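You operate a simulated robot arm through the tools that you are given. There is no shell and no other tool. Be economical: measure what you need, move in short steps, check, and stop when the job is done.

You run a simulated two-armed robot. Do the job below in one go: nothing can be reset, and whatever is moved stays where it is left.

JOB
Gauge the lot 35 cone and cap it by its width.
Fine: seat it in the width gauge cup, slide the teal jaw up till it touches, read; blue cap under 100 mm, yellow cap over; then slide the jaw fully open.

It is judged by the outcome, as a careful person would: the job done as asked, and still so three seconds after it is handed in. It fails if anything else is knocked over, pushed out of place, dropped, spilled or broken. A push-on lid holds only when it is set on centred and level and pressed home; a screw cap is set on level and turned clockwise until tight.

ROBOT AND FRAMES
Two 7-joint arms with fingered hands on one trunk that stands fixed in place. Base frame: the origin is at the foot of the trunk, x ahead of it, y to its left, z up; the work surface is at about z = 800. Readings come in mm, degrees, newtons and seconds.
The left shoulder is at [60, 138, 922], the right one opposite. With the tool pointing down near the work surface each hand reaches from about 420 to 920 mm from the base axis, measured 20 degrees to its own side. Payload 4 kg a hand.
Tool frame (each hand has its own): the origin (TCP) lies between the finger pads and is the grasp point; the fingertips stand 36 mm ahead of it; z points along the fingers, y is the line along which they close. The gripper opens to 120 mm. The gripper's body begins 42 mm behind the TCP. The gripper is a hand of 5 fingers: y runs from the thumb to the fingers, the wrist lies at [-15, -109, -200] in the tool frame, and closing takes about 1.5 s.
Orientation is that of the tool frame in the base frame, as a unit quaternion [x, y, z, w]. With the fingers straight down and the wrist toward the robot, the tool's x, y and z point along [0, 1, 0], [1, 0, 0] and [0, 0, -1] of the base frame.

CONTROLS
- The arms move only by the tool arm_command. It takes "left_increments", "right_increments" or both (then of equal length, played together; a hand with none holds still); each is a list of rows, each an object of numbers (a shift or turn left out is 0, a gripper value left out holds the last): "x", "y", "z": the shift along the base's x, y, z in units of 300 mm (1.0 is 300 mm); "ax", "ay", "az": the turn, a rotation vector about the base's x, y, z in units of 180 degrees (1.0 is 180 degrees). In form: [{"x": .., "y": .., "z": .., "ax": .., "ay": .., "az": ..}, ...]. A call has 1 to 20 rows; each row is the pose to reach, as a shift and turn from the pose commanded when the call began. "left_hand" and "right_hand" are, for a hand that has rows, the gripper command, from -1 (fully open) to 1 (shut), values between in proportion, set as the call begins (left out, the last holds). A call with a number of a shift or a turn outside -1 to 1 is refused whole. Rows are played at 5 a second. More than 50 mm and 8.6 degrees between two rows, or a gripper value outside its range, and nothing of the call is played. Where a pose cannot be reached the arm comes as near as it can. A force on the tool above 40 N (or 10 N above the force at the start of the call, whichever is more), or a blocked arm, ends the call early, and 0.2 s more pass. Each finger travels about 153 mm/s and halts on what it meets, pressing with about 27 N; the grip force reading is that of the motor and also rises with nothing between the fingers. The clock runs only during rows and for 0.2 s after the last one: add rows that repeat a pose to give the fingers time. The reply holds the time, the measured pose of the TCP, the force on the tool along the base axes, the opening and the grip force, in the units named above and with some noise, with the torque about the TCP (base axes, N m) and any sound that the robot's microphone picked up.
- Cameras (640 x 400 px; columns grow to the right, rows downward): "scene" is now at [55.7, -0.2, 1559.4]; the picture's right is [-0.01, -1.00, 0.00], its down [-0.64, 0.00, -0.77] and it looks along [0.77, -0.00, -0.64] (base axes); focal length 318 px, centre (320, 200). "left" rides on the left gripper at [-69, -79, -131] in its tool frame; the picture's right is [-0.79, -0.29, 0.55], its down [0.55, -0.74, 0.40] and it looks along [0.29, 0.61, 0.74] (tool axes); focal length 222 px, centre (320, 200). "right" rides on the right gripper at [69, -79, -131] in its tool frame; the picture's right is [-0.78, 0.29, -0.55], its down [-0.55, -0.73, 0.40] and it looks along [-0.29, 0.61, 0.74] (tool axes); focal length 222 px, centre (320, 200). There is no depth. A picture from a camera that has moved, and an enlarged one, comes with that camera's place and axes in the base frame and with its lens.
- snapshot(camera): a new picture of that camera. It takes no simulated time.
- lift_body(by): slides the trunk up (or, below 0, down) by that many mm; the arms and the scene camera ride with it, the base frame stays. It gives what a move gives, with no picture.
- grasp_type(shape, hand): the hand has 5 fingers and takes this shape, open, in about a second: jaw (thumb against the fingers, like two jaws); tri (thumb and two fingers); tip (a fingertip pinch); poke (one finger out to press); point (the index stretched); flat (the hand flat); cup (the hand cupped); fist (a fist). The gripper value then closes the fingers along that shape, each until it touches; the sizes above hold for jaw. It gives what a move gives, with no picture.
- head_to(pan, tilt): turns the head with the scene camera to pan (to the left, within 86 degrees either way) and tilt (down, from -29 to 69), counted from straight ahead of the robot. It gives what a move gives.
- zoom(camera, box): a new picture of the part [left, top, right, bottom] of that camera's present view, enlarged. It takes no simulated time.
- job_done(): hands the job in; it is judged then, once.

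Go step by step. Nothing tells you positions but the pictures and the camera data: compare them with the known pose of the tool, close in by small moves and look again before you grip or let go. The budget is 120 turns and 74 pictures, counting those below and the enlarged ones. Unless the task says otherwise, let go and move clear before handing in, and close with one line.

The tools are called by a JSON object that holds its "name" and its "arguments". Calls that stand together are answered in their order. arm_command: Moves the arms, as the interface text tells. Its arguments: {"type":"object","properties":{"left_increments":{"type":"array","items":{"type":"object","properties":{"x":{"type":"number"},"y":{"type":"number"},"z":{"type":"number"},"ax":{"type":"number"},"ay":{"type":"number"},"az":{"type":"number"}}}},"left_hand":{"type":"number"},"right_increments":{"type":"array","items":{"type":"object","properties":{"x":{"type":"number"},"y":{"type":"number"},"z":{"type":"number"},"ax":{"type":"number"},"ay":{"type":"number"},"az":{"type":"number"}}}},"right_hand":{"type":"number"}},"required":[]} The other tools are called the same way: lift_body (by) slides the trunk up or down; grasp_type (shape, hand) gives the hand a shape; head_to (pan, tilt) turns the head that bears the scene camera; snapshot (camera) takes a picture; zoom (camera, box) takes an enlarged picture of a part of a camera's view; job_done () hands the job in.

At the start:

```text
t: 0.0
left_tool_pos: [430.3, 230.3, 1322.2]
left_tcp_rot: [0.707, 0.708, 0.0, 0.0]
left_ft_force: [0.4, -0.4, -0.5]
left_ft_torque: [-0.01, -0.01, 0.04]
left_grip_width: 119.8
left_finger_force: 0.0
left_shape: jaw
right_tool_pos: [587.0, -218.6, 1229.7]
right_tcp_rot: [0.707, 0.707, 0.0, 0.001]
right_ft_force: [-0.3, -0.2, -0.3]
right_ft_torque: [-0.01, 0.03, -0.01]
right_grip_width: 119.9
right_finger_force: 0.1
right_shape: jaw
trunk travel left (down, up): [-500.0, 90.0]
head pan, tilt: [-0.3, 39.9]
```

scene: 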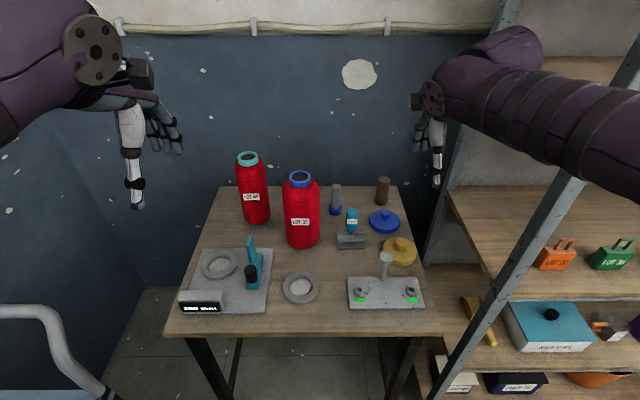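
right: 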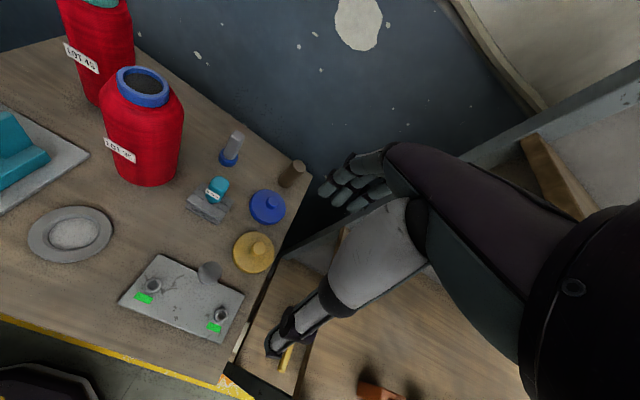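
left: 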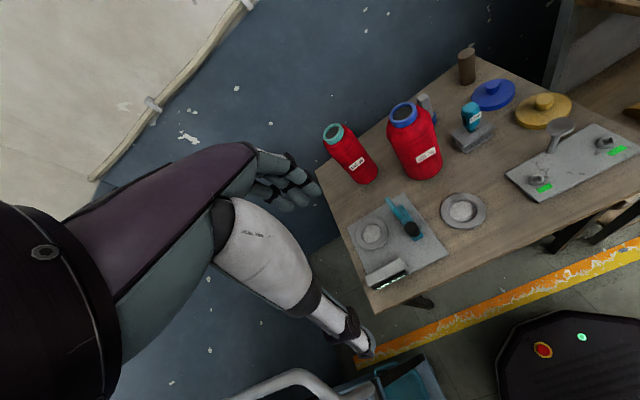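

I see two red cones (lots to be read), a width gauge with a teal jaw on the left, blue and yellow caps on the right. I zoom in to read the labels and the gauge.

{"name": "zoom", "arguments": {"camera": "scene", "box": [220, 140, 340, 260]}}

{"name": "zoom", "arguments": {"camera": "scene", "box": [170, 225, 330, 325]}}

{"name": "zoom", "arguments": {"camera": "scene", "box": [310, 170, 450, 315]}}

```text
3.33 times, centred on (280, 200) of scene
camera zoom: at [55.7, -0.2, 1559.4], right [-0.01, -1.0, 0.0], down [-0.64, 0.0, -0.77], along [0.77, 0.0, -0.64], focal length 1059 px, centre (453, 200)
```

zoom: 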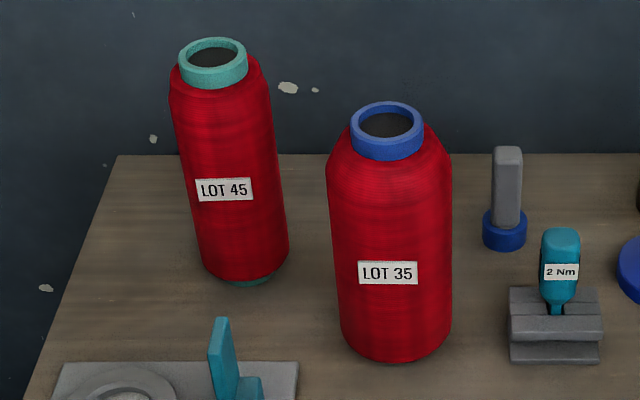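

```text
4.00 times, centred on (250, 275) of scene
camera zoom: at [55.7, -0.2, 1559.4], right [-0.01, -1.0, 0.0], down [-0.64, 0.0, -0.77], along [0.77, 0.0, -0.64], focal length 1271 px, centre (600, -100)
```

zoom: 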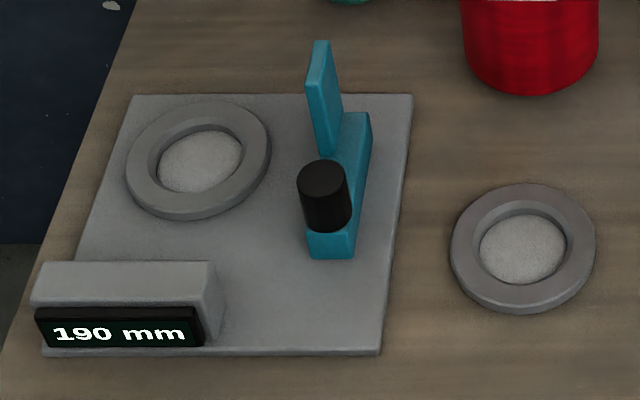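

```text
2.76 times, centred on (380, 242) of scene
camera zoom: at [55.7, -0.2, 1559.4], right [-0.01, -1.0, 0.0], down [-0.64, 0.0, -0.77], along [0.77, 0.0, -0.64], focal length 876 px, centre (154, 83)
```

zoom: 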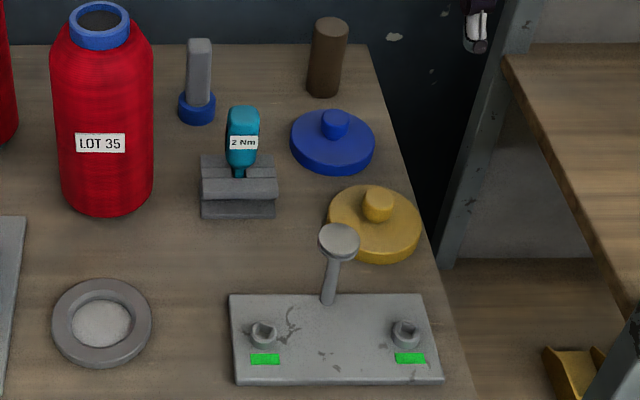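

LOT 35 is the nearer cone with the blue rim, about (785, 55), with its top near z 1030. I look at the gauge and caps from the hand cameras as well.

{"name": "zoom", "arguments": {"camera": "left", "box": [330, 80, 500, 310]}}

{"name": "zoom", "arguments": {"camera": "right", "box": [170, 100, 330, 300]}}

```text
1.74 times, centred on (415, 195) of left
camera zoom: at [350.8, 160.7, 1452.8], right [-0.29, -0.79, -0.55], down [-0.74, 0.55, -0.4], along [0.61, 0.29, -0.74], focal length 386 px, centre (155, 209)
```

zoom: 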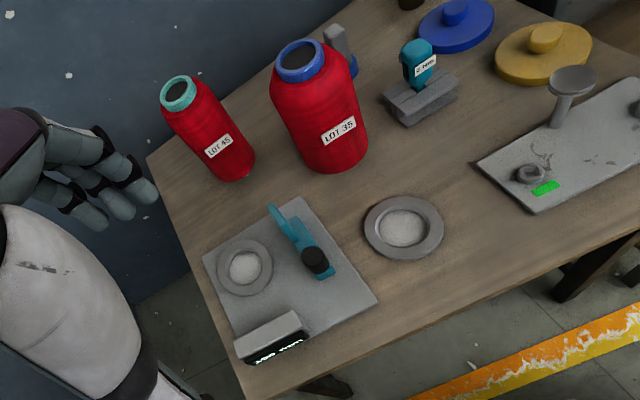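

```text
2.00 times, centred on (250, 200) of right
camera zoom: at [508.3, -148.6, 1360.7], right [0.29, -0.78, 0.55], down [-0.73, -0.55, -0.4], along [0.61, -0.29, -0.74], focal length 444 px, centre (460, 200)
```

zoom: 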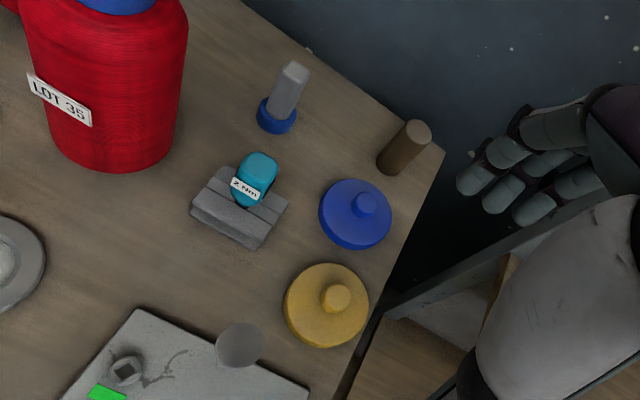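

I take the cone to be at about (775, 55), the gauge cup at (647, 291) and the jaw plate at y of about 196. I move the left hand to a viewpoint near the cone to refine this.

{"name": "arm_command", "arguments": {"left_increments": [{"x": 0.108, "y": -0.071, "z": -0.08}, {"x": 0.217, "y": -0.142, "z": -0.16}, {"x": 0.325, "y": -0.212, "z": -0.24}, {"x": 0.433, "y": -0.283, "z": -0.32}, {"x": 0.542, "y": -0.354, "z": -0.4}, {"x": 0.65, "y": -0.425, "z": -0.48}, {"x": 0.758, "y": -0.496, "z": -0.56}, {"x": 0.867, "y": -0.567, "z": -0.64}], "left_hand": -1}}

{"name": "snapshot", "arguments": {"camera": "left"}}

{"name": "snapshot", "arguments": {"camera": "scene"}}

```text
t: 1.8
left_tool_pos: [689.6, 56.2, 1131.5]
left_tcp_rot: [0.707, 0.707, 0.0, 0.0]
left_ft_force: [0.0, -1.0, 0.5]
left_ft_torque: [0.02, -0.02, 0.02]
left_grip_width: 119.7
left_finger_force: 0.1
left_shape: jaw
right_tool_pos: [589.4, -218.1, 1229.9]
right_tcp_rot: [0.707, 0.707, -0.001, -0.001]
right_ft_force: [0.6, -0.3, 0.1]
right_ft_torque: [0.03, 0.01, -0.02]
right_grip_width: 119.5
right_finger_force: 0.1
right_shape: jaw
trunk travel left (down, up): [-500.0, 90.0]
head pan, tilt: [-0.3, 39.9]
```

```text
65 pictures are left
camera left: at [609.8, -12.2, 1262.0], right [-0.29, -0.78, -0.55], down [-0.74, 0.55, -0.4], along [0.61, 0.29, -0.74], focal length 222 px, centre (320, 200)
```

left: 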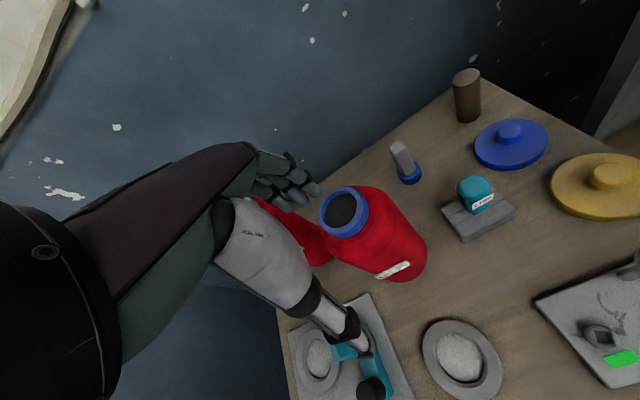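

```text
64 pictures are left
camera scene: at [57.0, -1.0, 1559.3], right [-0.01, -1.0, 0.0], down [-0.64, 0.0, -0.77], along [0.77, 0.0, -0.64], focal length 318 px, centre (320, 200)
```

scene: 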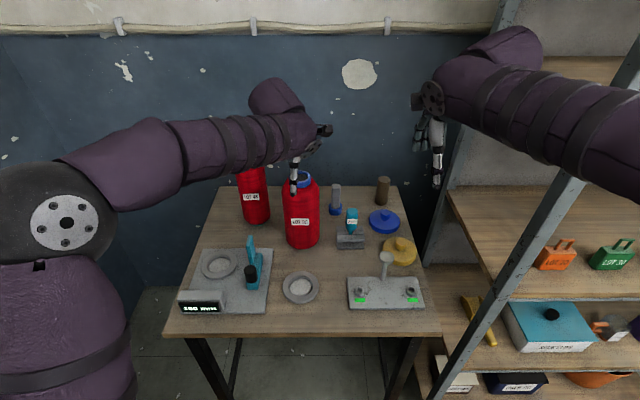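

The two views disagree a little on the cone's position, so I zoom in on it to pin it down.

{"name": "zoom", "arguments": {"camera": "left", "box": [300, 170, 460, 290]}}

{"name": "zoom", "arguments": {"camera": "scene", "box": [260, 160, 360, 260]}}

{"name": "zoom", "arguments": {"camera": "right", "box": [40, 0, 240, 200]}}

```text
3.33 times, centred on (380, 230) of left
camera zoom: at [609.8, -12.2, 1262.0], right [-0.29, -0.78, -0.55], down [-0.74, 0.55, -0.4], along [0.61, 0.29, -0.74], focal length 740 px, centre (120, 100)
```

zoom: 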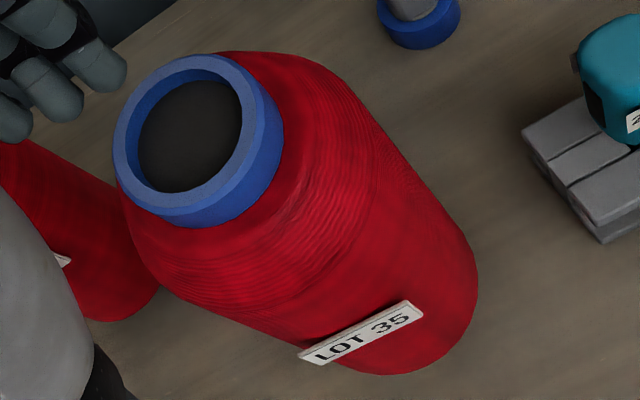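

```text
4.00 times, centred on (310, 210) of scene
camera zoom: at [57.0, -1.0, 1559.3], right [-0.01, -1.0, 0.0], down [-0.64, 0.0, -0.77], along [0.77, 0.0, -0.64], focal length 1271 px, centre (360, 160)
```

zoom: 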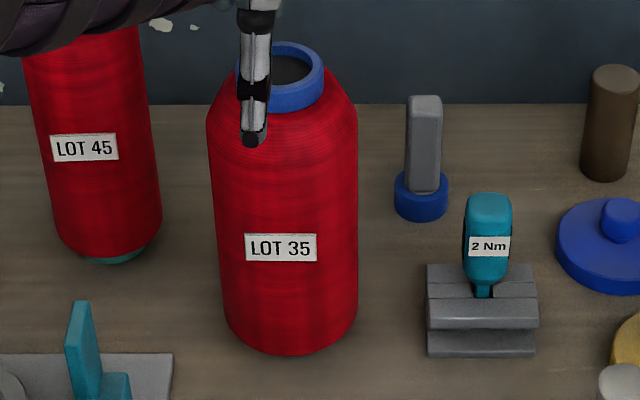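

```text
2.00 times, centred on (140, 100) of right
camera zoom: at [509.6, -149.3, 1360.1], right [0.29, -0.78, 0.55], down [-0.73, -0.55, -0.4], along [0.61, -0.29, -0.74], focal length 444 px, centre (680, 400)
```

zoom: 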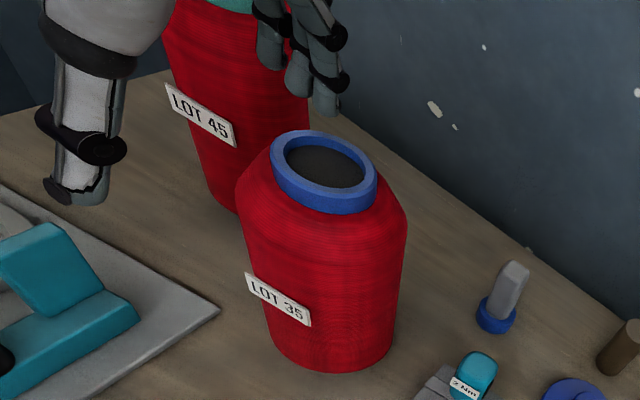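

All three cameras now agree that the LOT 35 ring top is centred at about (742, 47, 1066), and the ring is about 55 mm wide. I centre the open hand above it and check.

{"name": "arm_command", "arguments": {"left_increments": [{"x": 0.09, "y": -0.015}, {"x": 0.175, "y": -0.03}, {"x": 0.175, "y": -0.03}]}}

{"name": "snapshot", "arguments": {"camera": "left"}}

{"name": "zoom", "arguments": {"camera": "right", "box": [40, 0, 240, 200]}}

{"name": "zoom", "arguments": {"camera": "scene", "box": [260, 140, 360, 240]}}

```text
t: 2.6
left_tool_pos: [738.8, 51.3, 1131.7]
left_tcp_rot: [0.707, 0.707, 0.0, 0.001]
left_ft_force: [1.1, 0.8, 0.9]
left_ft_torque: [-0.01, 0.02, -0.02]
left_grip_width: 119.8
left_finger_force: 0.0
left_shape: jaw
right_tool_pos: [587.5, -216.7, 1229.5]
right_tcp_rot: [0.706, 0.708, 0.0, 0.0]
right_ft_force: [0.4, -0.5, 1.4]
right_ft_torque: [0.02, -0.03, 0.03]
right_grip_width: 119.9
right_finger_force: 0.0
right_shape: jaw
trunk travel left (down, up): [-500.0, 90.0]
head pan, tilt: [-0.3, 39.9]
```

```text
60 pictures are left
camera left: at [659.9, -18.5, 1261.5], right [-0.29, -0.78, -0.55], down [-0.74, 0.55, -0.4], along [0.61, 0.29, -0.74], focal length 222 px, centre (320, 200)
```

left: 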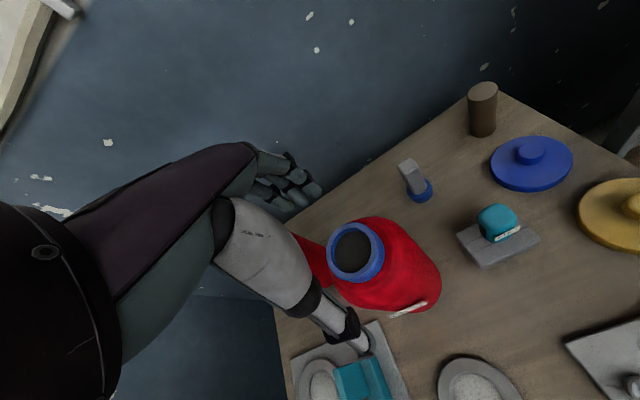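

```text
2.00 times, centred on (140, 100) of right
camera zoom: at [508.3, -148.7, 1360.8], right [0.29, -0.78, 0.55], down [-0.73, -0.55, -0.4], along [0.61, -0.29, -0.74], focal length 444 px, centre (680, 400)
```

zoom: 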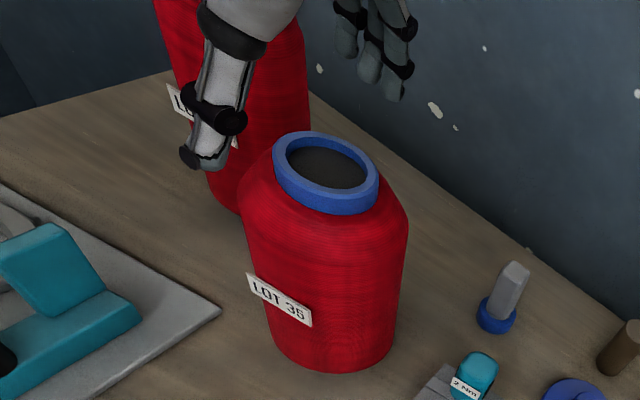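

```text
4.00 times, centred on (310, 190) of scene
camera zoom: at [55.6, -0.3, 1559.4], right [-0.01, -1.0, 0.0], down [-0.64, 0.0, -0.77], along [0.77, 0.0, -0.64], focal length 1271 px, centre (360, 240)
```

zoom: 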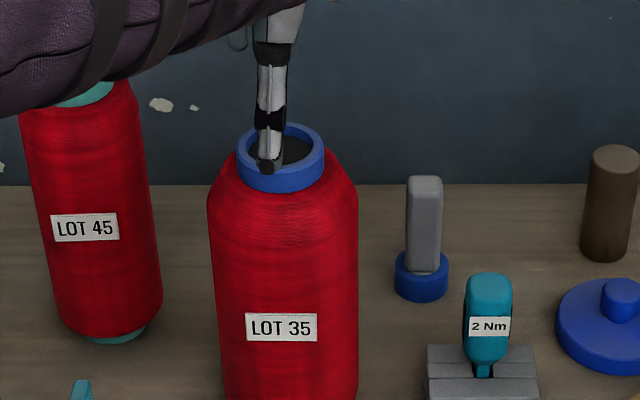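

The ring is at about (744, 46). I correct by a few mm, then descend so the fingertips sit beside the ring and just above the shoulder.

{"name": "arm_command", "arguments": {"left_increments": [{"x": 0.01, "y": -0.016, "z": -0.05}, {"x": 0.01, "y": -0.016, "z": -0.1}, {"x": 0.01, "y": -0.016, "z": -0.146}, {"x": 0.01, "y": -0.016, "z": -0.146}]}}

{"name": "snapshot", "arguments": {"camera": "left"}}

{"name": "zoom", "arguments": {"camera": "right", "box": [40, 0, 240, 200]}}

```text
t: 3.6
left_tool_pos: [746.0, 44.6, 1086.7]
left_tcp_rot: [0.707, 0.707, 0.0, 0.0]
left_ft_force: [0.1, -0.1, 0.6]
left_ft_torque: [0.01, 0.0, 0.01]
left_grip_width: 119.6
left_finger_force: 0.1
left_shape: jaw
right_tool_pos: [587.2, -218.8, 1229.7]
right_tcp_rot: [0.707, 0.708, 0.0, 0.0]
right_ft_force: [0.8, 0.8, 0.6]
right_ft_torque: [0.01, 0.0, 0.01]
right_grip_width: 119.7
right_finger_force: 0.1
right_shape: jaw
trunk travel left (down, up): [-500.0, 90.0]
head pan, tilt: [-0.3, 39.9]
```

```text
57 pictures are left
camera left: at [666.4, -24.1, 1217.3], right [-0.29, -0.79, -0.55], down [-0.74, 0.55, -0.4], along [0.61, 0.29, -0.74], focal length 222 px, centre (320, 200)
```

left: 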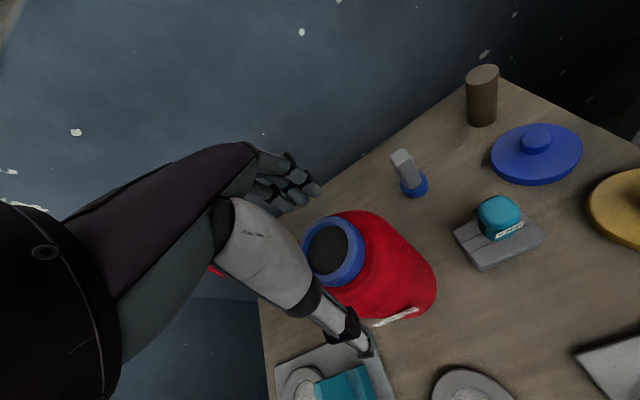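

```text
2.00 times, centred on (140, 100) of right
camera zoom: at [508.3, -148.6, 1360.8], right [0.29, -0.78, 0.55], down [-0.73, -0.55, -0.4], along [0.61, -0.29, -0.74], focal length 444 px, centre (680, 400)
```

zoom: 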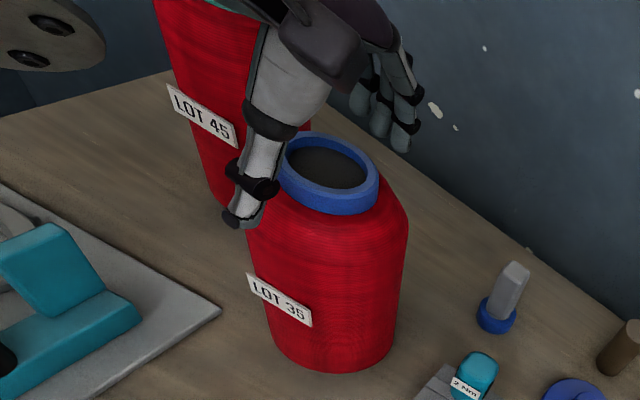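

The hand is centred on the ring to within about 2 mm. I close the fingers now.

{"name": "arm_command", "arguments": {"left_increments": [{"x": -0.006}, {"x": -0.006}, {"x": -0.006}, {"x": -0.006}, {"x": -0.006}, {"x": -0.006}, {"x": -0.006}, {"x": -0.006}, {"x": -0.006}], "left_hand": 1}}

{"name": "snapshot", "arguments": {"camera": "left"}}

{"name": "zoom", "arguments": {"camera": "right", "box": [40, 0, 240, 200]}}

```text
t: 5.6
left_tool_pos: [745.0, 46.6, 1085.6]
left_tcp_rot: [0.707, 0.707, 0.001, 0.0]
left_ft_force: [0.7, 0.5, 0.6]
left_ft_torque: [0.0, 0.0, -0.01]
left_grip_width: 52.6
left_finger_force: 26.6
left_shape: jaw
right_tool_pos: [588.0, -217.0, 1229.4]
right_tcp_rot: [0.707, 0.707, 0.001, 0.0]
right_ft_force: [0.5, 0.2, 0.5]
right_ft_torque: [-0.02, -0.02, 0.01]
right_grip_width: 119.8
right_finger_force: 0.0
right_shape: jaw
trunk travel left (down, up): [-500.0, 90.0]
head pan, tilt: [-0.3, 39.9]
```

```text
55 pictures are left
camera left: at [665.2, -23.3, 1217.1], right [-0.29, -0.79, -0.55], down [-0.74, 0.55, -0.4], along [0.61, 0.29, -0.74], focal length 222 px, centre (320, 200)
```

left: 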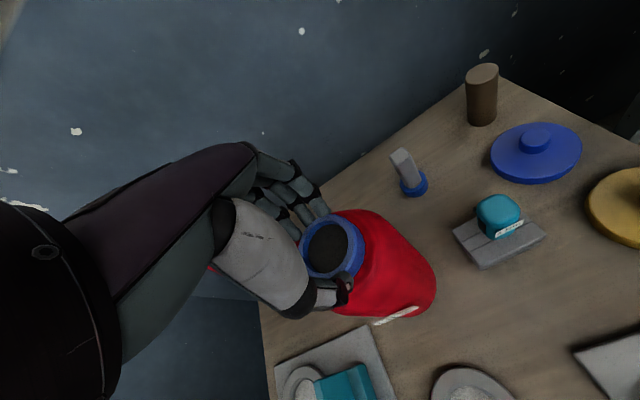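

```text
2.00 times, centred on (140, 100) of right
camera zoom: at [508.7, -148.7, 1360.6], right [0.29, -0.78, 0.55], down [-0.73, -0.55, -0.4], along [0.61, -0.29, -0.74], focal length 444 px, centre (680, 400)
```

zoom: 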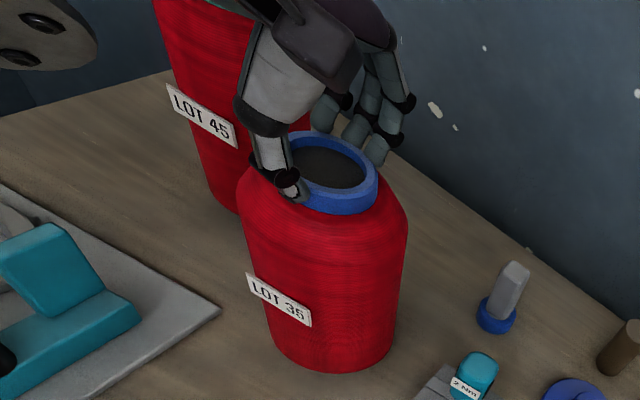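

The ring is gripped at 52.6 mm wide with 26.6 N. I try a small lift.

{"name": "arm_command", "arguments": {"left_increments": [{"z": 0.03}, {"z": 0.06}, {"z": 0.1}, {"z": 0.1}]}}

{"name": "zoom", "arguments": {"camera": "scene", "box": [240, 140, 360, 260]}}

```text
t: 6.6
left_tool_pos: [745.9, 45.9, 1117.2]
left_tcp_rot: [0.707, 0.707, 0.0, 0.0]
left_ft_force: [1.8, -0.1, -4.4]
left_ft_torque: [-0.03, 0.01, 0.0]
left_grip_width: 52.2
left_finger_force: 27.2
left_shape: jaw
right_tool_pos: [589.0, -217.1, 1230.6]
right_tcp_rot: [0.706, 0.708, 0.0, 0.0]
right_ft_force: [-1.1, -0.1, 0.7]
right_ft_torque: [0.0, 0.01, -0.02]
right_grip_width: 119.6
right_finger_force: 0.1
right_shape: jaw
trunk travel left (down, up): [-500.0, 90.0]
head pan, tilt: [-0.3, 39.9]
```

```text
3.33 times, centred on (300, 200) of scene
camera zoom: at [56.4, -0.2, 1559.4], right [-0.01, -1.0, 0.0], down [-0.64, 0.0, -0.77], along [0.77, 0.0, -0.64], focal length 1059 px, centre (387, 200)
```

zoom: 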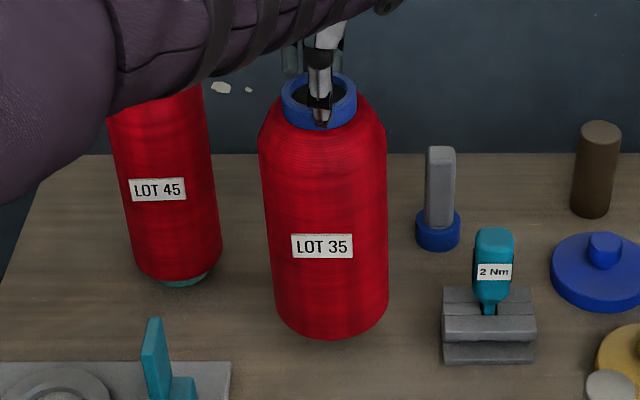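

The cone is lifted and hanging straight, with a weight of about 5 N. I raise it above jaw height and carry it over the gauge cup.

{"name": "arm_command", "arguments": {"left_increments": [{"z": 0.11}, {"z": 0.22}, {"z": 0.32}, {"x": -0.05, "y": 0.13, "z": 0.32}, {"x": -0.11, "y": 0.27, "z": 0.32}, {"x": -0.165, "y": 0.41, "z": 0.32}, {"x": -0.22, "y": 0.55, "z": 0.32}, {"x": -0.275, "y": 0.69, "z": 0.32}, {"x": -0.325, "y": 0.815, "z": 0.32}, {"x": -0.325, "y": 0.815, "z": 0.32}]}}

{"name": "snapshot", "arguments": {"camera": "scene"}}

{"name": "snapshot", "arguments": {"camera": "right"}}

{"name": "snapshot", "arguments": {"camera": "left"}}

```text
t: 8.8
left_tool_pos: [647.2, 291.1, 1211.0]
left_tcp_rot: [0.707, 0.707, -0.001, 0.0]
left_ft_force: [-0.4, -0.8, -3.8]
left_ft_torque: [-0.05, 0.01, -0.02]
left_grip_width: 52.2
left_finger_force: 26.5
left_shape: jaw
right_tool_pos: [589.8, -217.0, 1230.1]
right_tcp_rot: [0.707, 0.707, 0.0, 0.001]
right_ft_force: [-0.6, -0.8, -0.6]
right_ft_torque: [-0.01, 0.02, -0.01]
right_grip_width: 119.9
right_finger_force: 0.1
right_shape: jaw
trunk travel left (down, up): [-500.0, 90.0]
head pan, tilt: [-0.3, 39.9]
```

```text
52 pictures are left
camera scene: at [56.4, -0.7, 1559.4], right [-0.01, -1.0, 0.0], down [-0.64, 0.0, -0.77], along [0.77, 0.0, -0.64], focal length 318 px, centre (320, 200)
```

scene: 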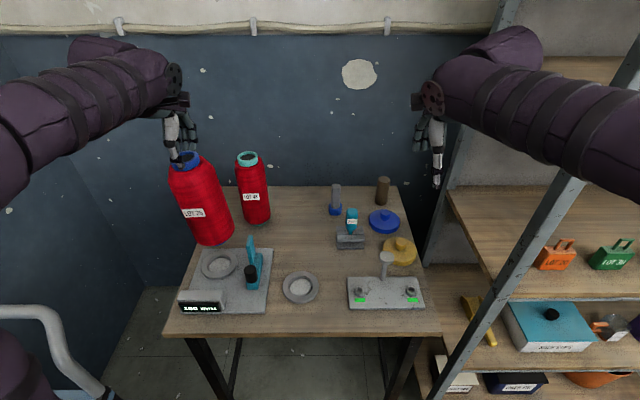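

```text
51 pictures are left
camera right: at [509.0, -149.2, 1360.4], right [0.29, -0.78, 0.55], down [-0.73, -0.55, -0.4], along [0.61, -0.29, -0.74], focal length 222 px, centre (320, 200)
```

right: 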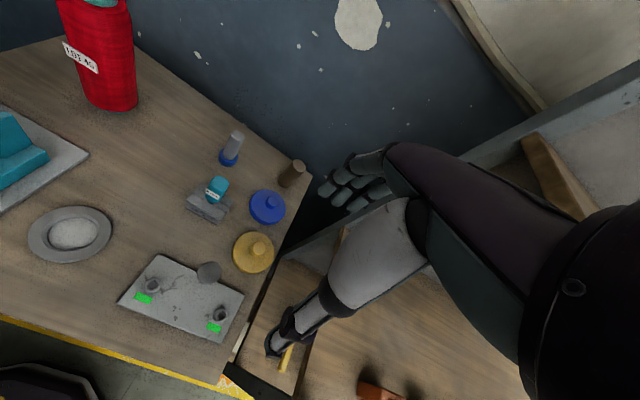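

```text
50 pictures are left
camera left: at [567.1, 221.7, 1341.3], right [-0.29, -0.78, -0.55], down [-0.73, 0.55, -0.4], along [0.61, 0.29, -0.74], focal length 222 px, centre (320, 200)
```

left: 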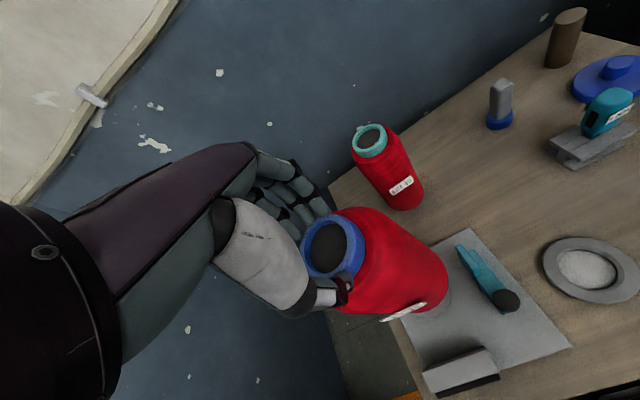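

The cone hangs over the cup. I lower it until its foot is about 15–20 mm above the cup rim, then compare positions.

{"name": "arm_command", "arguments": {"left_increments": [{"z": -0.1}, {"z": -0.2}, {"z": -0.26}, {"z": -0.26}]}}

{"name": "zoom", "arguments": {"camera": "scene", "box": [165, 150, 305, 320]}}

{"name": "zoom", "arguments": {"camera": "left", "box": [300, 200, 500, 400]}}

```text
t: 9.8
left_tool_pos: [646.9, 291.4, 1132.0]
left_tcp_rot: [0.707, 0.707, 0.0, 0.0]
left_ft_force: [0.2, -0.1, -5.5]
left_ft_torque: [-0.01, 0.01, 0.03]
left_grip_width: 52.0
left_finger_force: 26.8
left_shape: jaw
right_tool_pos: [588.6, -217.8, 1230.1]
right_tcp_rot: [0.707, 0.707, 0.0, 0.0]
right_ft_force: [0.4, -0.2, -0.5]
right_ft_torque: [-0.03, -0.01, 0.01]
right_grip_width: 119.5
right_finger_force: 0.0
right_shape: jaw
trunk travel left (down, up): [-500.0, 90.0]
head pan, tilt: [-0.3, 39.9]
```

```text
2.35 times, centred on (235, 235) of scene
camera zoom: at [56.0, 0.1, 1559.4], right [-0.01, -1.0, 0.0], down [-0.64, 0.0, -0.77], along [0.77, 0.0, -0.64], focal length 748 px, centre (520, 118)
```

zoom: 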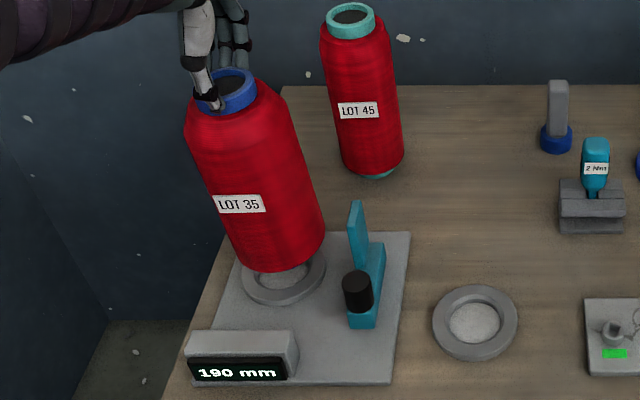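

```text
2.00 times, centred on (400, 300) of left
camera zoom: at [566.9, 221.5, 1262.9], right [-0.29, -0.79, -0.55], down [-0.74, 0.55, -0.4], along [0.61, 0.29, -0.74], focal length 444 px, centre (160, 0)
```

zoom: 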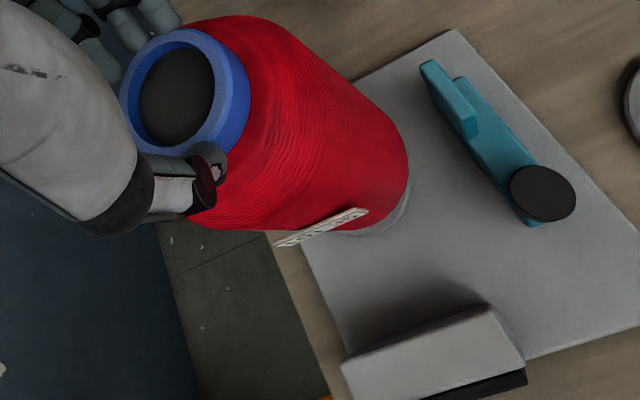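

I need the cup's exact position, so I swing the right hand round, turned 90°, to view the gauge from the right side.

{"name": "arm_command", "arguments": {"right_increments": [{"y": 0.07, "z": -0.055, "az": 0.042}, {"y": 0.14, "z": -0.11, "az": 0.084}, {"y": 0.21, "z": -0.165, "az": 0.126}, {"y": 0.28, "z": -0.22, "az": 0.168}, {"y": 0.35, "z": -0.275, "az": 0.21}, {"y": 0.42, "z": -0.33, "az": 0.252}, {"y": 0.49, "z": -0.385, "az": 0.294}, {"y": 0.56, "z": -0.44, "az": 0.336}, {"y": 0.63, "z": -0.495, "az": 0.378}, {"y": 0.7, "z": -0.55, "az": 0.42}, {"y": 0.77, "z": -0.605, "az": 0.462}, {"y": 0.84, "z": -0.66, "az": 0.5}, {"y": 0.84, "z": -0.66, "az": 0.5}]}}

{"name": "snapshot", "arguments": {"camera": "right"}}

```text
t: 12.6
left_tool_pos: [647.0, 290.9, 1134.1]
left_tcp_rot: [0.707, 0.707, 0.0, 0.0]
left_ft_force: [-0.5, -0.1, -3.8]
left_ft_torque: [-0.02, 0.04, 0.04]
left_grip_width: 51.9
left_finger_force: 27.1
left_shape: jaw
right_tool_pos: [588.1, 33.8, 1032.2]
right_tcp_rot: [-0.001, 1.0, 0.0, 0.001]
right_ft_force: [0.2, -0.6, 0.0]
right_ft_torque: [0.0, 0.0, 0.03]
right_grip_width: 119.9
right_finger_force: 0.0
right_shape: jaw
trunk travel left (down, up): [-500.0, 90.0]
head pan, tilt: [-0.3, 39.9]
```

```text
47 pictures are left
camera right: at [518.7, -45.5, 1162.7], right [0.78, 0.29, 0.55], down [0.55, -0.73, -0.4], along [0.28, 0.61, -0.74], focal length 222 px, centre (320, 200)
```

right: 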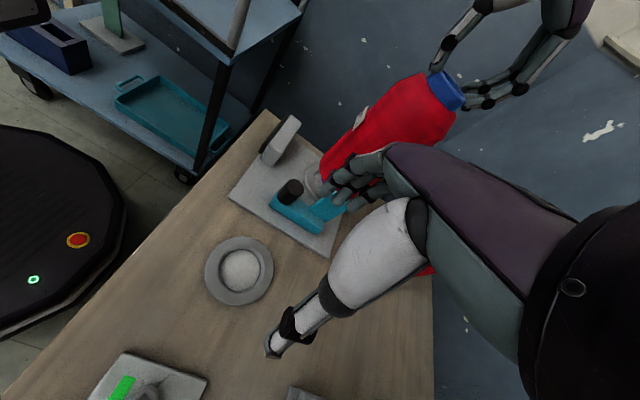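

The right hand's own fingers block the view. I shift it 90 mm ahead.

{"name": "arm_command", "arguments": {"right_increments": [{"x": 0.15}, {"x": 0.3, "z": -0.1}, {"x": 0.3, "z": -0.1}]}}

{"name": "zoom", "arguments": {"camera": "right", "box": [200, 60, 400, 240]}}

```text
refused: row 2 steps farther than a row can; nothing moved
```

```text
2.22 times, centred on (300, 150) of right
camera zoom: at [518.7, -45.5, 1162.7], right [0.78, 0.29, 0.55], down [0.55, -0.73, -0.4], along [0.28, 0.61, -0.74], focal length 494 px, centre (364, 311)
```

zoom: 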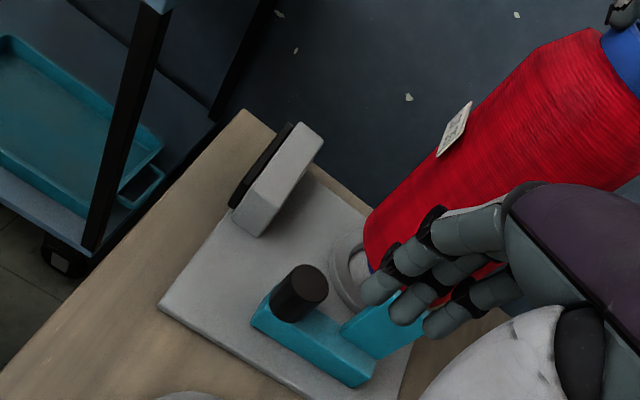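

The step was too long and was refused, so I repeat it in smaller rows.

{"name": "arm_command", "arguments": {"right_increments": [{"x": 0.1, "z": -0.03}, {"x": 0.2, "z": -0.06}, {"x": 0.3, "z": -0.1}, {"x": 0.3, "z": -0.1}]}}

{"name": "zoom", "arguments": {"camera": "right", "box": [180, 60, 380, 240]}}

```text
t: 13.6
left_tool_pos: [647.0, 290.6, 1133.2]
left_tcp_rot: [0.707, 0.707, 0.0, 0.001]
left_ft_force: [-0.4, -0.3, -5.1]
left_ft_torque: [0.01, 0.04, 0.0]
left_grip_width: 52.3
left_finger_force: 27.2
left_shape: jaw
right_tool_pos: [679.7, 32.9, 1003.5]
right_tcp_rot: [-0.001, 1.0, 0.0, 0.0]
right_ft_force: [-0.3, 0.4, -0.2]
right_ft_torque: [0.0, -0.03, 0.0]
right_grip_width: 119.6
right_finger_force: 0.1
right_shape: jaw
trunk travel left (down, up): [-500.0, 90.0]
head pan, tilt: [-0.3, 39.9]
```

```text
2.22 times, centred on (280, 150) of right
camera zoom: at [610.1, -46.4, 1134.3], right [0.78, 0.29, 0.55], down [0.55, -0.73, -0.4], along [0.29, 0.61, -0.74], focal length 494 px, centre (409, 311)
```

zoom: 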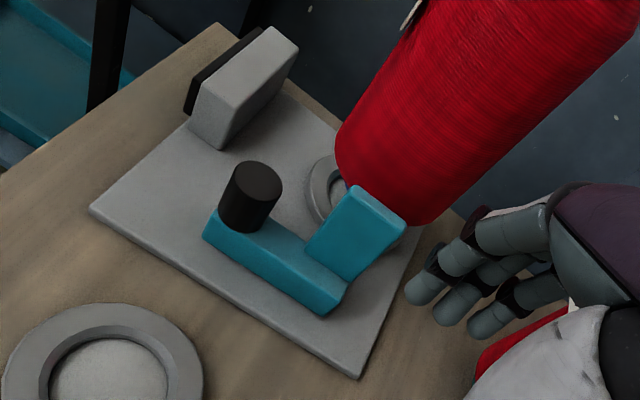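

The jaw now hides the cup. I make the right hand a fist to clear the view and move halfway back.

{"name": "grasp_type", "arguments": {"shape": "fist", "hand": "right"}}

{"name": "arm_command", "arguments": {"right_increments": [{"x": -0.1}, {"x": -0.2}, {"x": -0.25}, {"x": -0.25}]}}

{"name": "zoom", "arguments": {"camera": "right", "box": [220, 100, 380, 220]}}

```text
t: 14.5
left_tool_pos: [646.8, 291.0, 1131.9]
left_tcp_rot: [0.707, 0.707, -0.001, -0.001]
left_ft_force: [-0.5, 0.5, -5.2]
left_ft_torque: [0.0, 0.03, 0.04]
left_grip_width: 51.8
left_finger_force: 26.9
left_shape: jaw
right_tool_pos: [681.5, 34.3, 1004.3]
right_tcp_rot: [-0.001, 1.0, 0.0, 0.0]
right_ft_force: [-0.6, 0.0, 0.1]
right_ft_torque: [0.02, -0.02, -0.01]
right_grip_width: 0.1
right_finger_force: 0.1
right_shape: fist
trunk travel left (down, up): [-500.0, 90.0]
head pan, tilt: [-0.3, 39.9]
```

```text
t: 15.5
left_tool_pos: [647.3, 291.0, 1132.4]
left_tcp_rot: [0.707, 0.707, 0.0, 0.001]
left_ft_force: [-0.1, 0.1, -3.8]
left_ft_torque: [0.02, 0.04, 0.0]
left_grip_width: 52.1
left_finger_force: 26.8
left_shape: jaw
right_tool_pos: [604.2, 32.1, 1002.4]
right_tcp_rot: [0.0, 1.0, 0.0, 0.001]
right_ft_force: [-0.2, 0.0, 0.6]
right_ft_torque: [0.0, 0.02, -0.02]
right_grip_width: 0.0
right_finger_force: 0.1
right_shape: fist
trunk travel left (down, up): [-500.0, 90.0]
head pan, tilt: [-0.3, 39.9]
```

```text
3.33 times, centred on (300, 160) of right
camera zoom: at [534.7, -47.5, 1132.9], right [0.79, 0.29, 0.55], down [0.55, -0.73, -0.4], along [0.29, 0.61, -0.74], focal length 740 px, centre (387, 333)
```

zoom: 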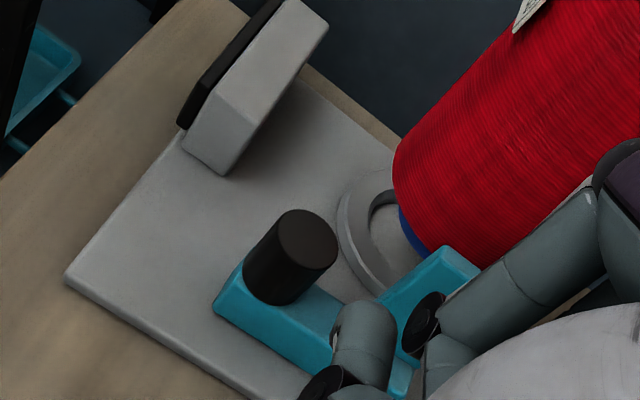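

The blue tube foot is visible over the cup. I lower 12 mm more and look again.

{"name": "arm_command", "arguments": {"left_increments": [{"z": -0.02}, {"z": -0.04}, {"z": -0.04}]}}

{"name": "zoom", "arguments": {"camera": "right", "box": [280, 130, 360, 190]}}

{"name": "zoom", "arguments": {"camera": "scene", "box": [190, 210, 270, 310]}}

```text
t: 16.3
left_tool_pos: [648.1, 291.6, 1120.4]
left_tcp_rot: [0.707, 0.707, 0.0, 0.0]
left_ft_force: [-0.3, -0.2, -5.8]
left_ft_torque: [0.0, 0.02, -0.04]
left_grip_width: 51.9
left_finger_force: 27.0
left_shape: jaw
right_tool_pos: [605.1, 32.6, 1002.7]
right_tcp_rot: [0.0, 1.0, 0.0, 0.0]
right_ft_force: [-0.6, -0.3, 0.9]
right_ft_torque: [0.02, 0.01, 0.03]
right_grip_width: 0.0
right_finger_force: 0.1
right_shape: fist
trunk travel left (down, up): [-500.0, 90.0]
head pan, tilt: [-0.3, 39.9]
```

```text
6.67 times, centred on (320, 160) of right
camera zoom: at [534.8, -47.5, 1132.9], right [0.78, 0.29, 0.55], down [0.55, -0.73, -0.4], along [0.29, 0.61, -0.74], focal length 1481 px, centre (320, 467)
```

zoom: 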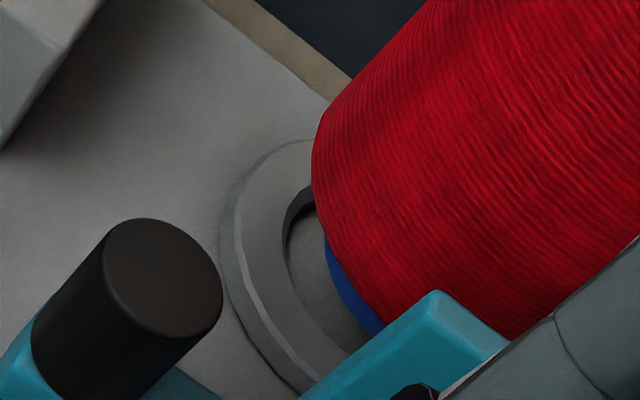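

```text
4.00 times, centred on (230, 260) of scene
camera zoom: at [56.2, 0.0, 1559.4], right [-0.01, -1.0, 0.0], down [-0.64, 0.0, -0.77], along [0.77, 0.0, -0.64], focal length 1271 px, centre (680, -40)
```

zoom: 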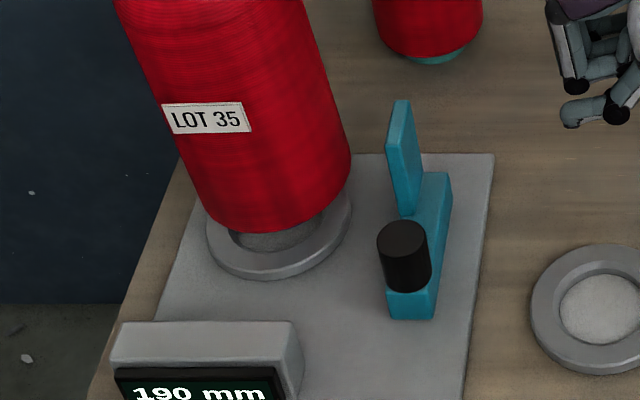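

By my estimate the cup centre is about (650, 289.5), nearly under the cone. I shift 2 mm and lower in small steps until it makes contact.

{"name": "arm_command", "arguments": {"left_increments": [{"x": 0.007, "y": -0.004}, {"x": 0.007, "y": -0.004, "z": -0.015}, {"x": 0.007, "y": -0.004, "z": -0.03}, {"x": 0.007, "y": -0.004, "z": -0.03}]}}

{"name": "zoom", "arguments": {"camera": "right", "box": [280, 130, 360, 190]}}

{"name": "zoom", "arguments": {"camera": "scene", "box": [190, 210, 270, 310]}}

```text
t: 17.3
left_tool_pos: [648.8, 290.9, 1112.4]
left_tcp_rot: [0.707, 0.707, -0.001, -0.001]
left_ft_force: [0.1, 0.0, -4.4]
left_ft_torque: [0.04, 0.03, -0.01]
left_grip_width: 52.2
left_finger_force: 27.1
left_shape: jaw
right_tool_pos: [604.6, 31.7, 1001.9]
right_tcp_rot: [-0.001, 1.0, 0.0, 0.0]
right_ft_force: [0.0, 0.5, 0.4]
right_ft_torque: [0.01, -0.03, -0.01]
right_grip_width: 0.0
right_finger_force: 0.0
right_shape: fist
trunk travel left (down, up): [-500.0, 90.0]
head pan, tilt: [-0.3, 39.9]
```

```text
6.67 times, centred on (320, 160) of right
camera zoom: at [534.7, -47.5, 1132.9], right [0.78, 0.29, 0.55], down [0.55, -0.73, -0.4], along [0.29, 0.61, -0.74], focal length 1481 px, centre (320, 467)
```

zoom: 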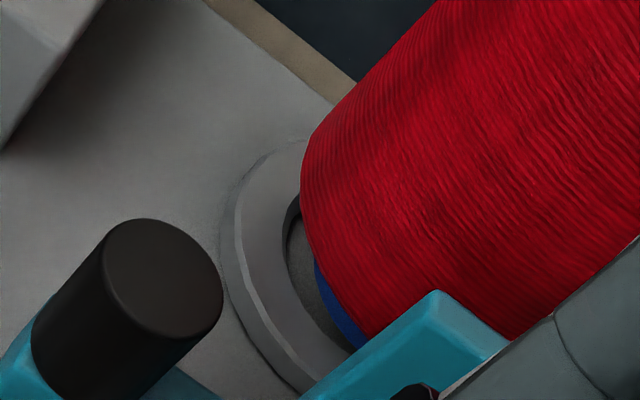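

```text
4.00 times, centred on (230, 260) of scene
camera zoom: at [56.2, 0.1, 1559.4], right [-0.01, -1.0, 0.0], down [-0.64, 0.0, -0.77], along [0.77, 0.0, -0.64], focal length 1271 px, centre (680, -40)
```

zoom: 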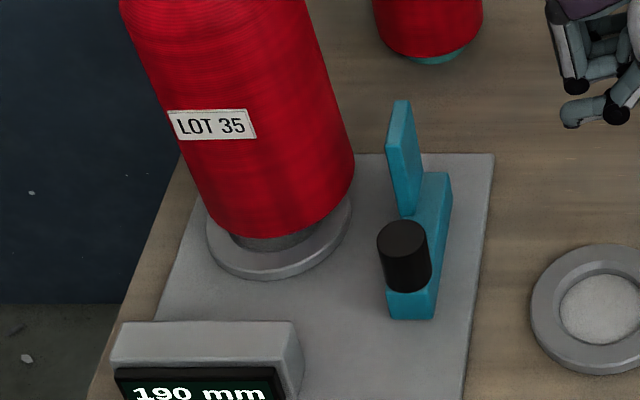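

The foot is close to entering the cup, about 2 mm toward the robot. I nudge +x and lower until it seats.

{"name": "arm_command", "arguments": {"left_increments": [{"x": 0.006}, {"x": 0.006, "z": -0.01}, {"x": 0.006, "z": -0.02}, {"x": 0.006, "z": -0.03}, {"x": 0.006, "z": -0.03}]}}

{"name": "zoom", "arguments": {"camera": "right", "box": [280, 130, 360, 190]}}

```text
t: 18.5
left_tool_pos: [649.5, 289.4, 1107.9]
left_tcp_rot: [0.707, 0.707, 0.003, 0.003]
left_ft_force: [-2.4, -0.5, 20.6]
left_ft_torque: [0.1, -0.08, -0.02]
left_grip_width: 52.5
left_finger_force: 26.9
left_shape: jaw
right_tool_pos: [603.3, 30.9, 1004.9]
right_tcp_rot: [-0.001, 1.0, 0.0, 0.001]
right_ft_force: [-0.8, -0.5, -0.1]
right_ft_torque: [0.0, 0.04, -0.01]
right_grip_width: 0.0
right_finger_force: 0.0
right_shape: fist
trunk travel left (down, up): [-500.0, 90.0]
head pan, tilt: [-0.3, 39.9]
```

```text
6.67 times, centred on (320, 160) of right
camera zoom: at [532.9, -48.1, 1134.2], right [0.78, 0.29, 0.55], down [0.55, -0.73, -0.4], along [0.29, 0.61, -0.74], focal length 1481 px, centre (320, 467)
```

zoom: 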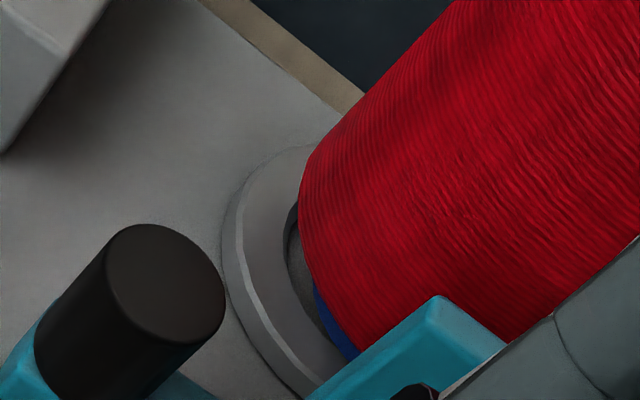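

Contact came at TCP z of about 1108. I check whether the cone is seated or sitting on the rim.

{"name": "zoom", "arguments": {"camera": "scene", "box": [195, 240, 255, 290]}}

{"name": "zoom", "arguments": {"camera": "scene", "box": [270, 260, 330, 310]}}

```text
8.00 times, centred on (225, 265) of scene
camera zoom: at [53.6, -0.9, 1559.8], right [-0.01, -1.0, 0.0], down [-0.64, 0.0, -0.77], along [0.77, 0.0, -0.64], focal length 2541 px, centre (1080, -320)
```

zoom: 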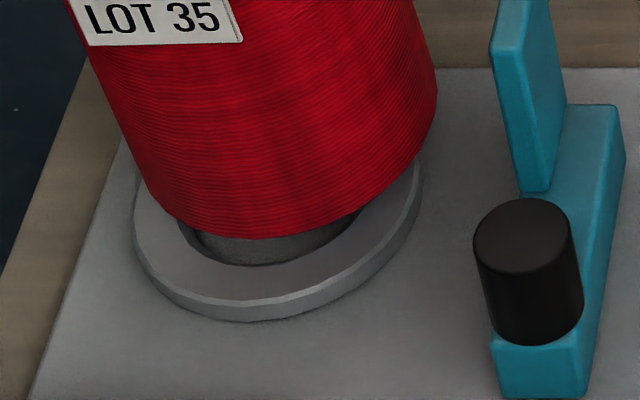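

```text
8.00 times, centred on (300, 285) of scene
camera zoom: at [53.6, -0.9, 1559.8], right [-0.01, -1.0, 0.0], down [-0.64, 0.0, -0.77], along [0.77, 0.0, -0.64], focal length 2541 px, centre (480, -480)
```

zoom: 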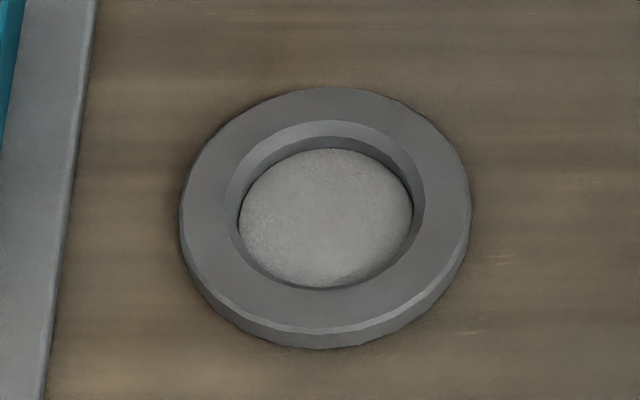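

Measured in the same scene view, the cone's lower body sits about 10 mm toward -y of the cup, so it's on the rim. I lift a little, shift +y 10 mm and re-check.

{"name": "arm_command", "arguments": {"left_increments": [{"z": 0.03}, {"z": 0.05}, {"z": 0.05, "y": 0.018}, {"z": 0.05, "y": 0.035}, {"z": 0.05, "y": 0.035}]}}

{"name": "zoom", "arguments": {"camera": "scene", "box": [170, 160, 290, 300]}}

{"name": "zoom", "arguments": {"camera": "right", "box": [280, 50, 480, 200]}}

```text
t: 19.7
left_tool_pos: [648.7, 299.9, 1117.5]
left_tcp_rot: [0.707, 0.707, -0.001, -0.001]
left_ft_force: [-0.1, -0.3, -5.5]
left_ft_torque: [-0.03, 0.02, 0.02]
left_grip_width: 52.3
left_finger_force: 27.9
left_shape: jaw
right_tool_pos: [605.4, 32.4, 1003.0]
right_tcp_rot: [0.0, 1.0, 0.0, 0.001]
right_ft_force: [-0.2, 0.9, -0.6]
right_ft_torque: [-0.04, -0.03, -0.03]
right_grip_width: 0.0
right_finger_force: 0.1
right_shape: fist
trunk travel left (down, up): [-500.0, 90.0]
head pan, tilt: [-0.3, 39.9]
```

```text
2.86 times, centred on (230, 230) of scene
camera zoom: at [56.3, 0.0, 1559.4], right [-0.01, -1.0, 0.0], down [-0.64, 0.0, -0.77], along [0.77, 0.0, -0.64], focal length 908 px, centre (577, 114)
```

zoom: 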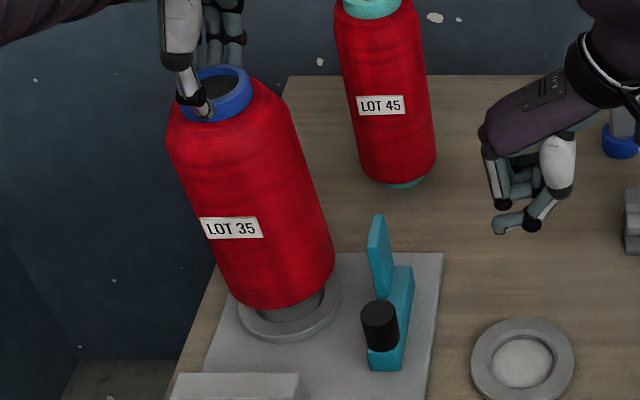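

```text
2.67 times, centred on (380, 125) of right
camera zoom: at [534.8, -47.5, 1132.9], right [0.78, 0.29, 0.55], down [0.55, -0.73, -0.4], along [0.29, 0.61, -0.74], focal length 592 px, centre (160, 400)
```

zoom: 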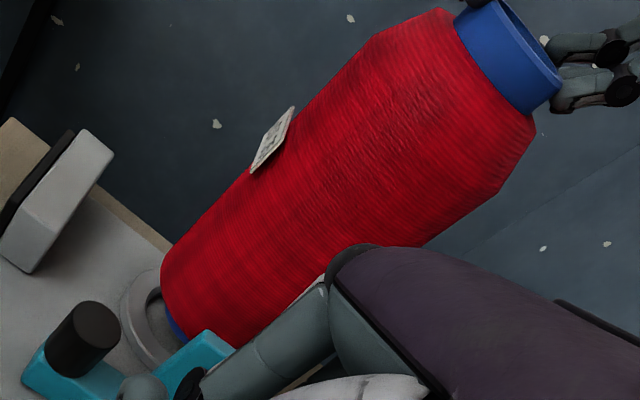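

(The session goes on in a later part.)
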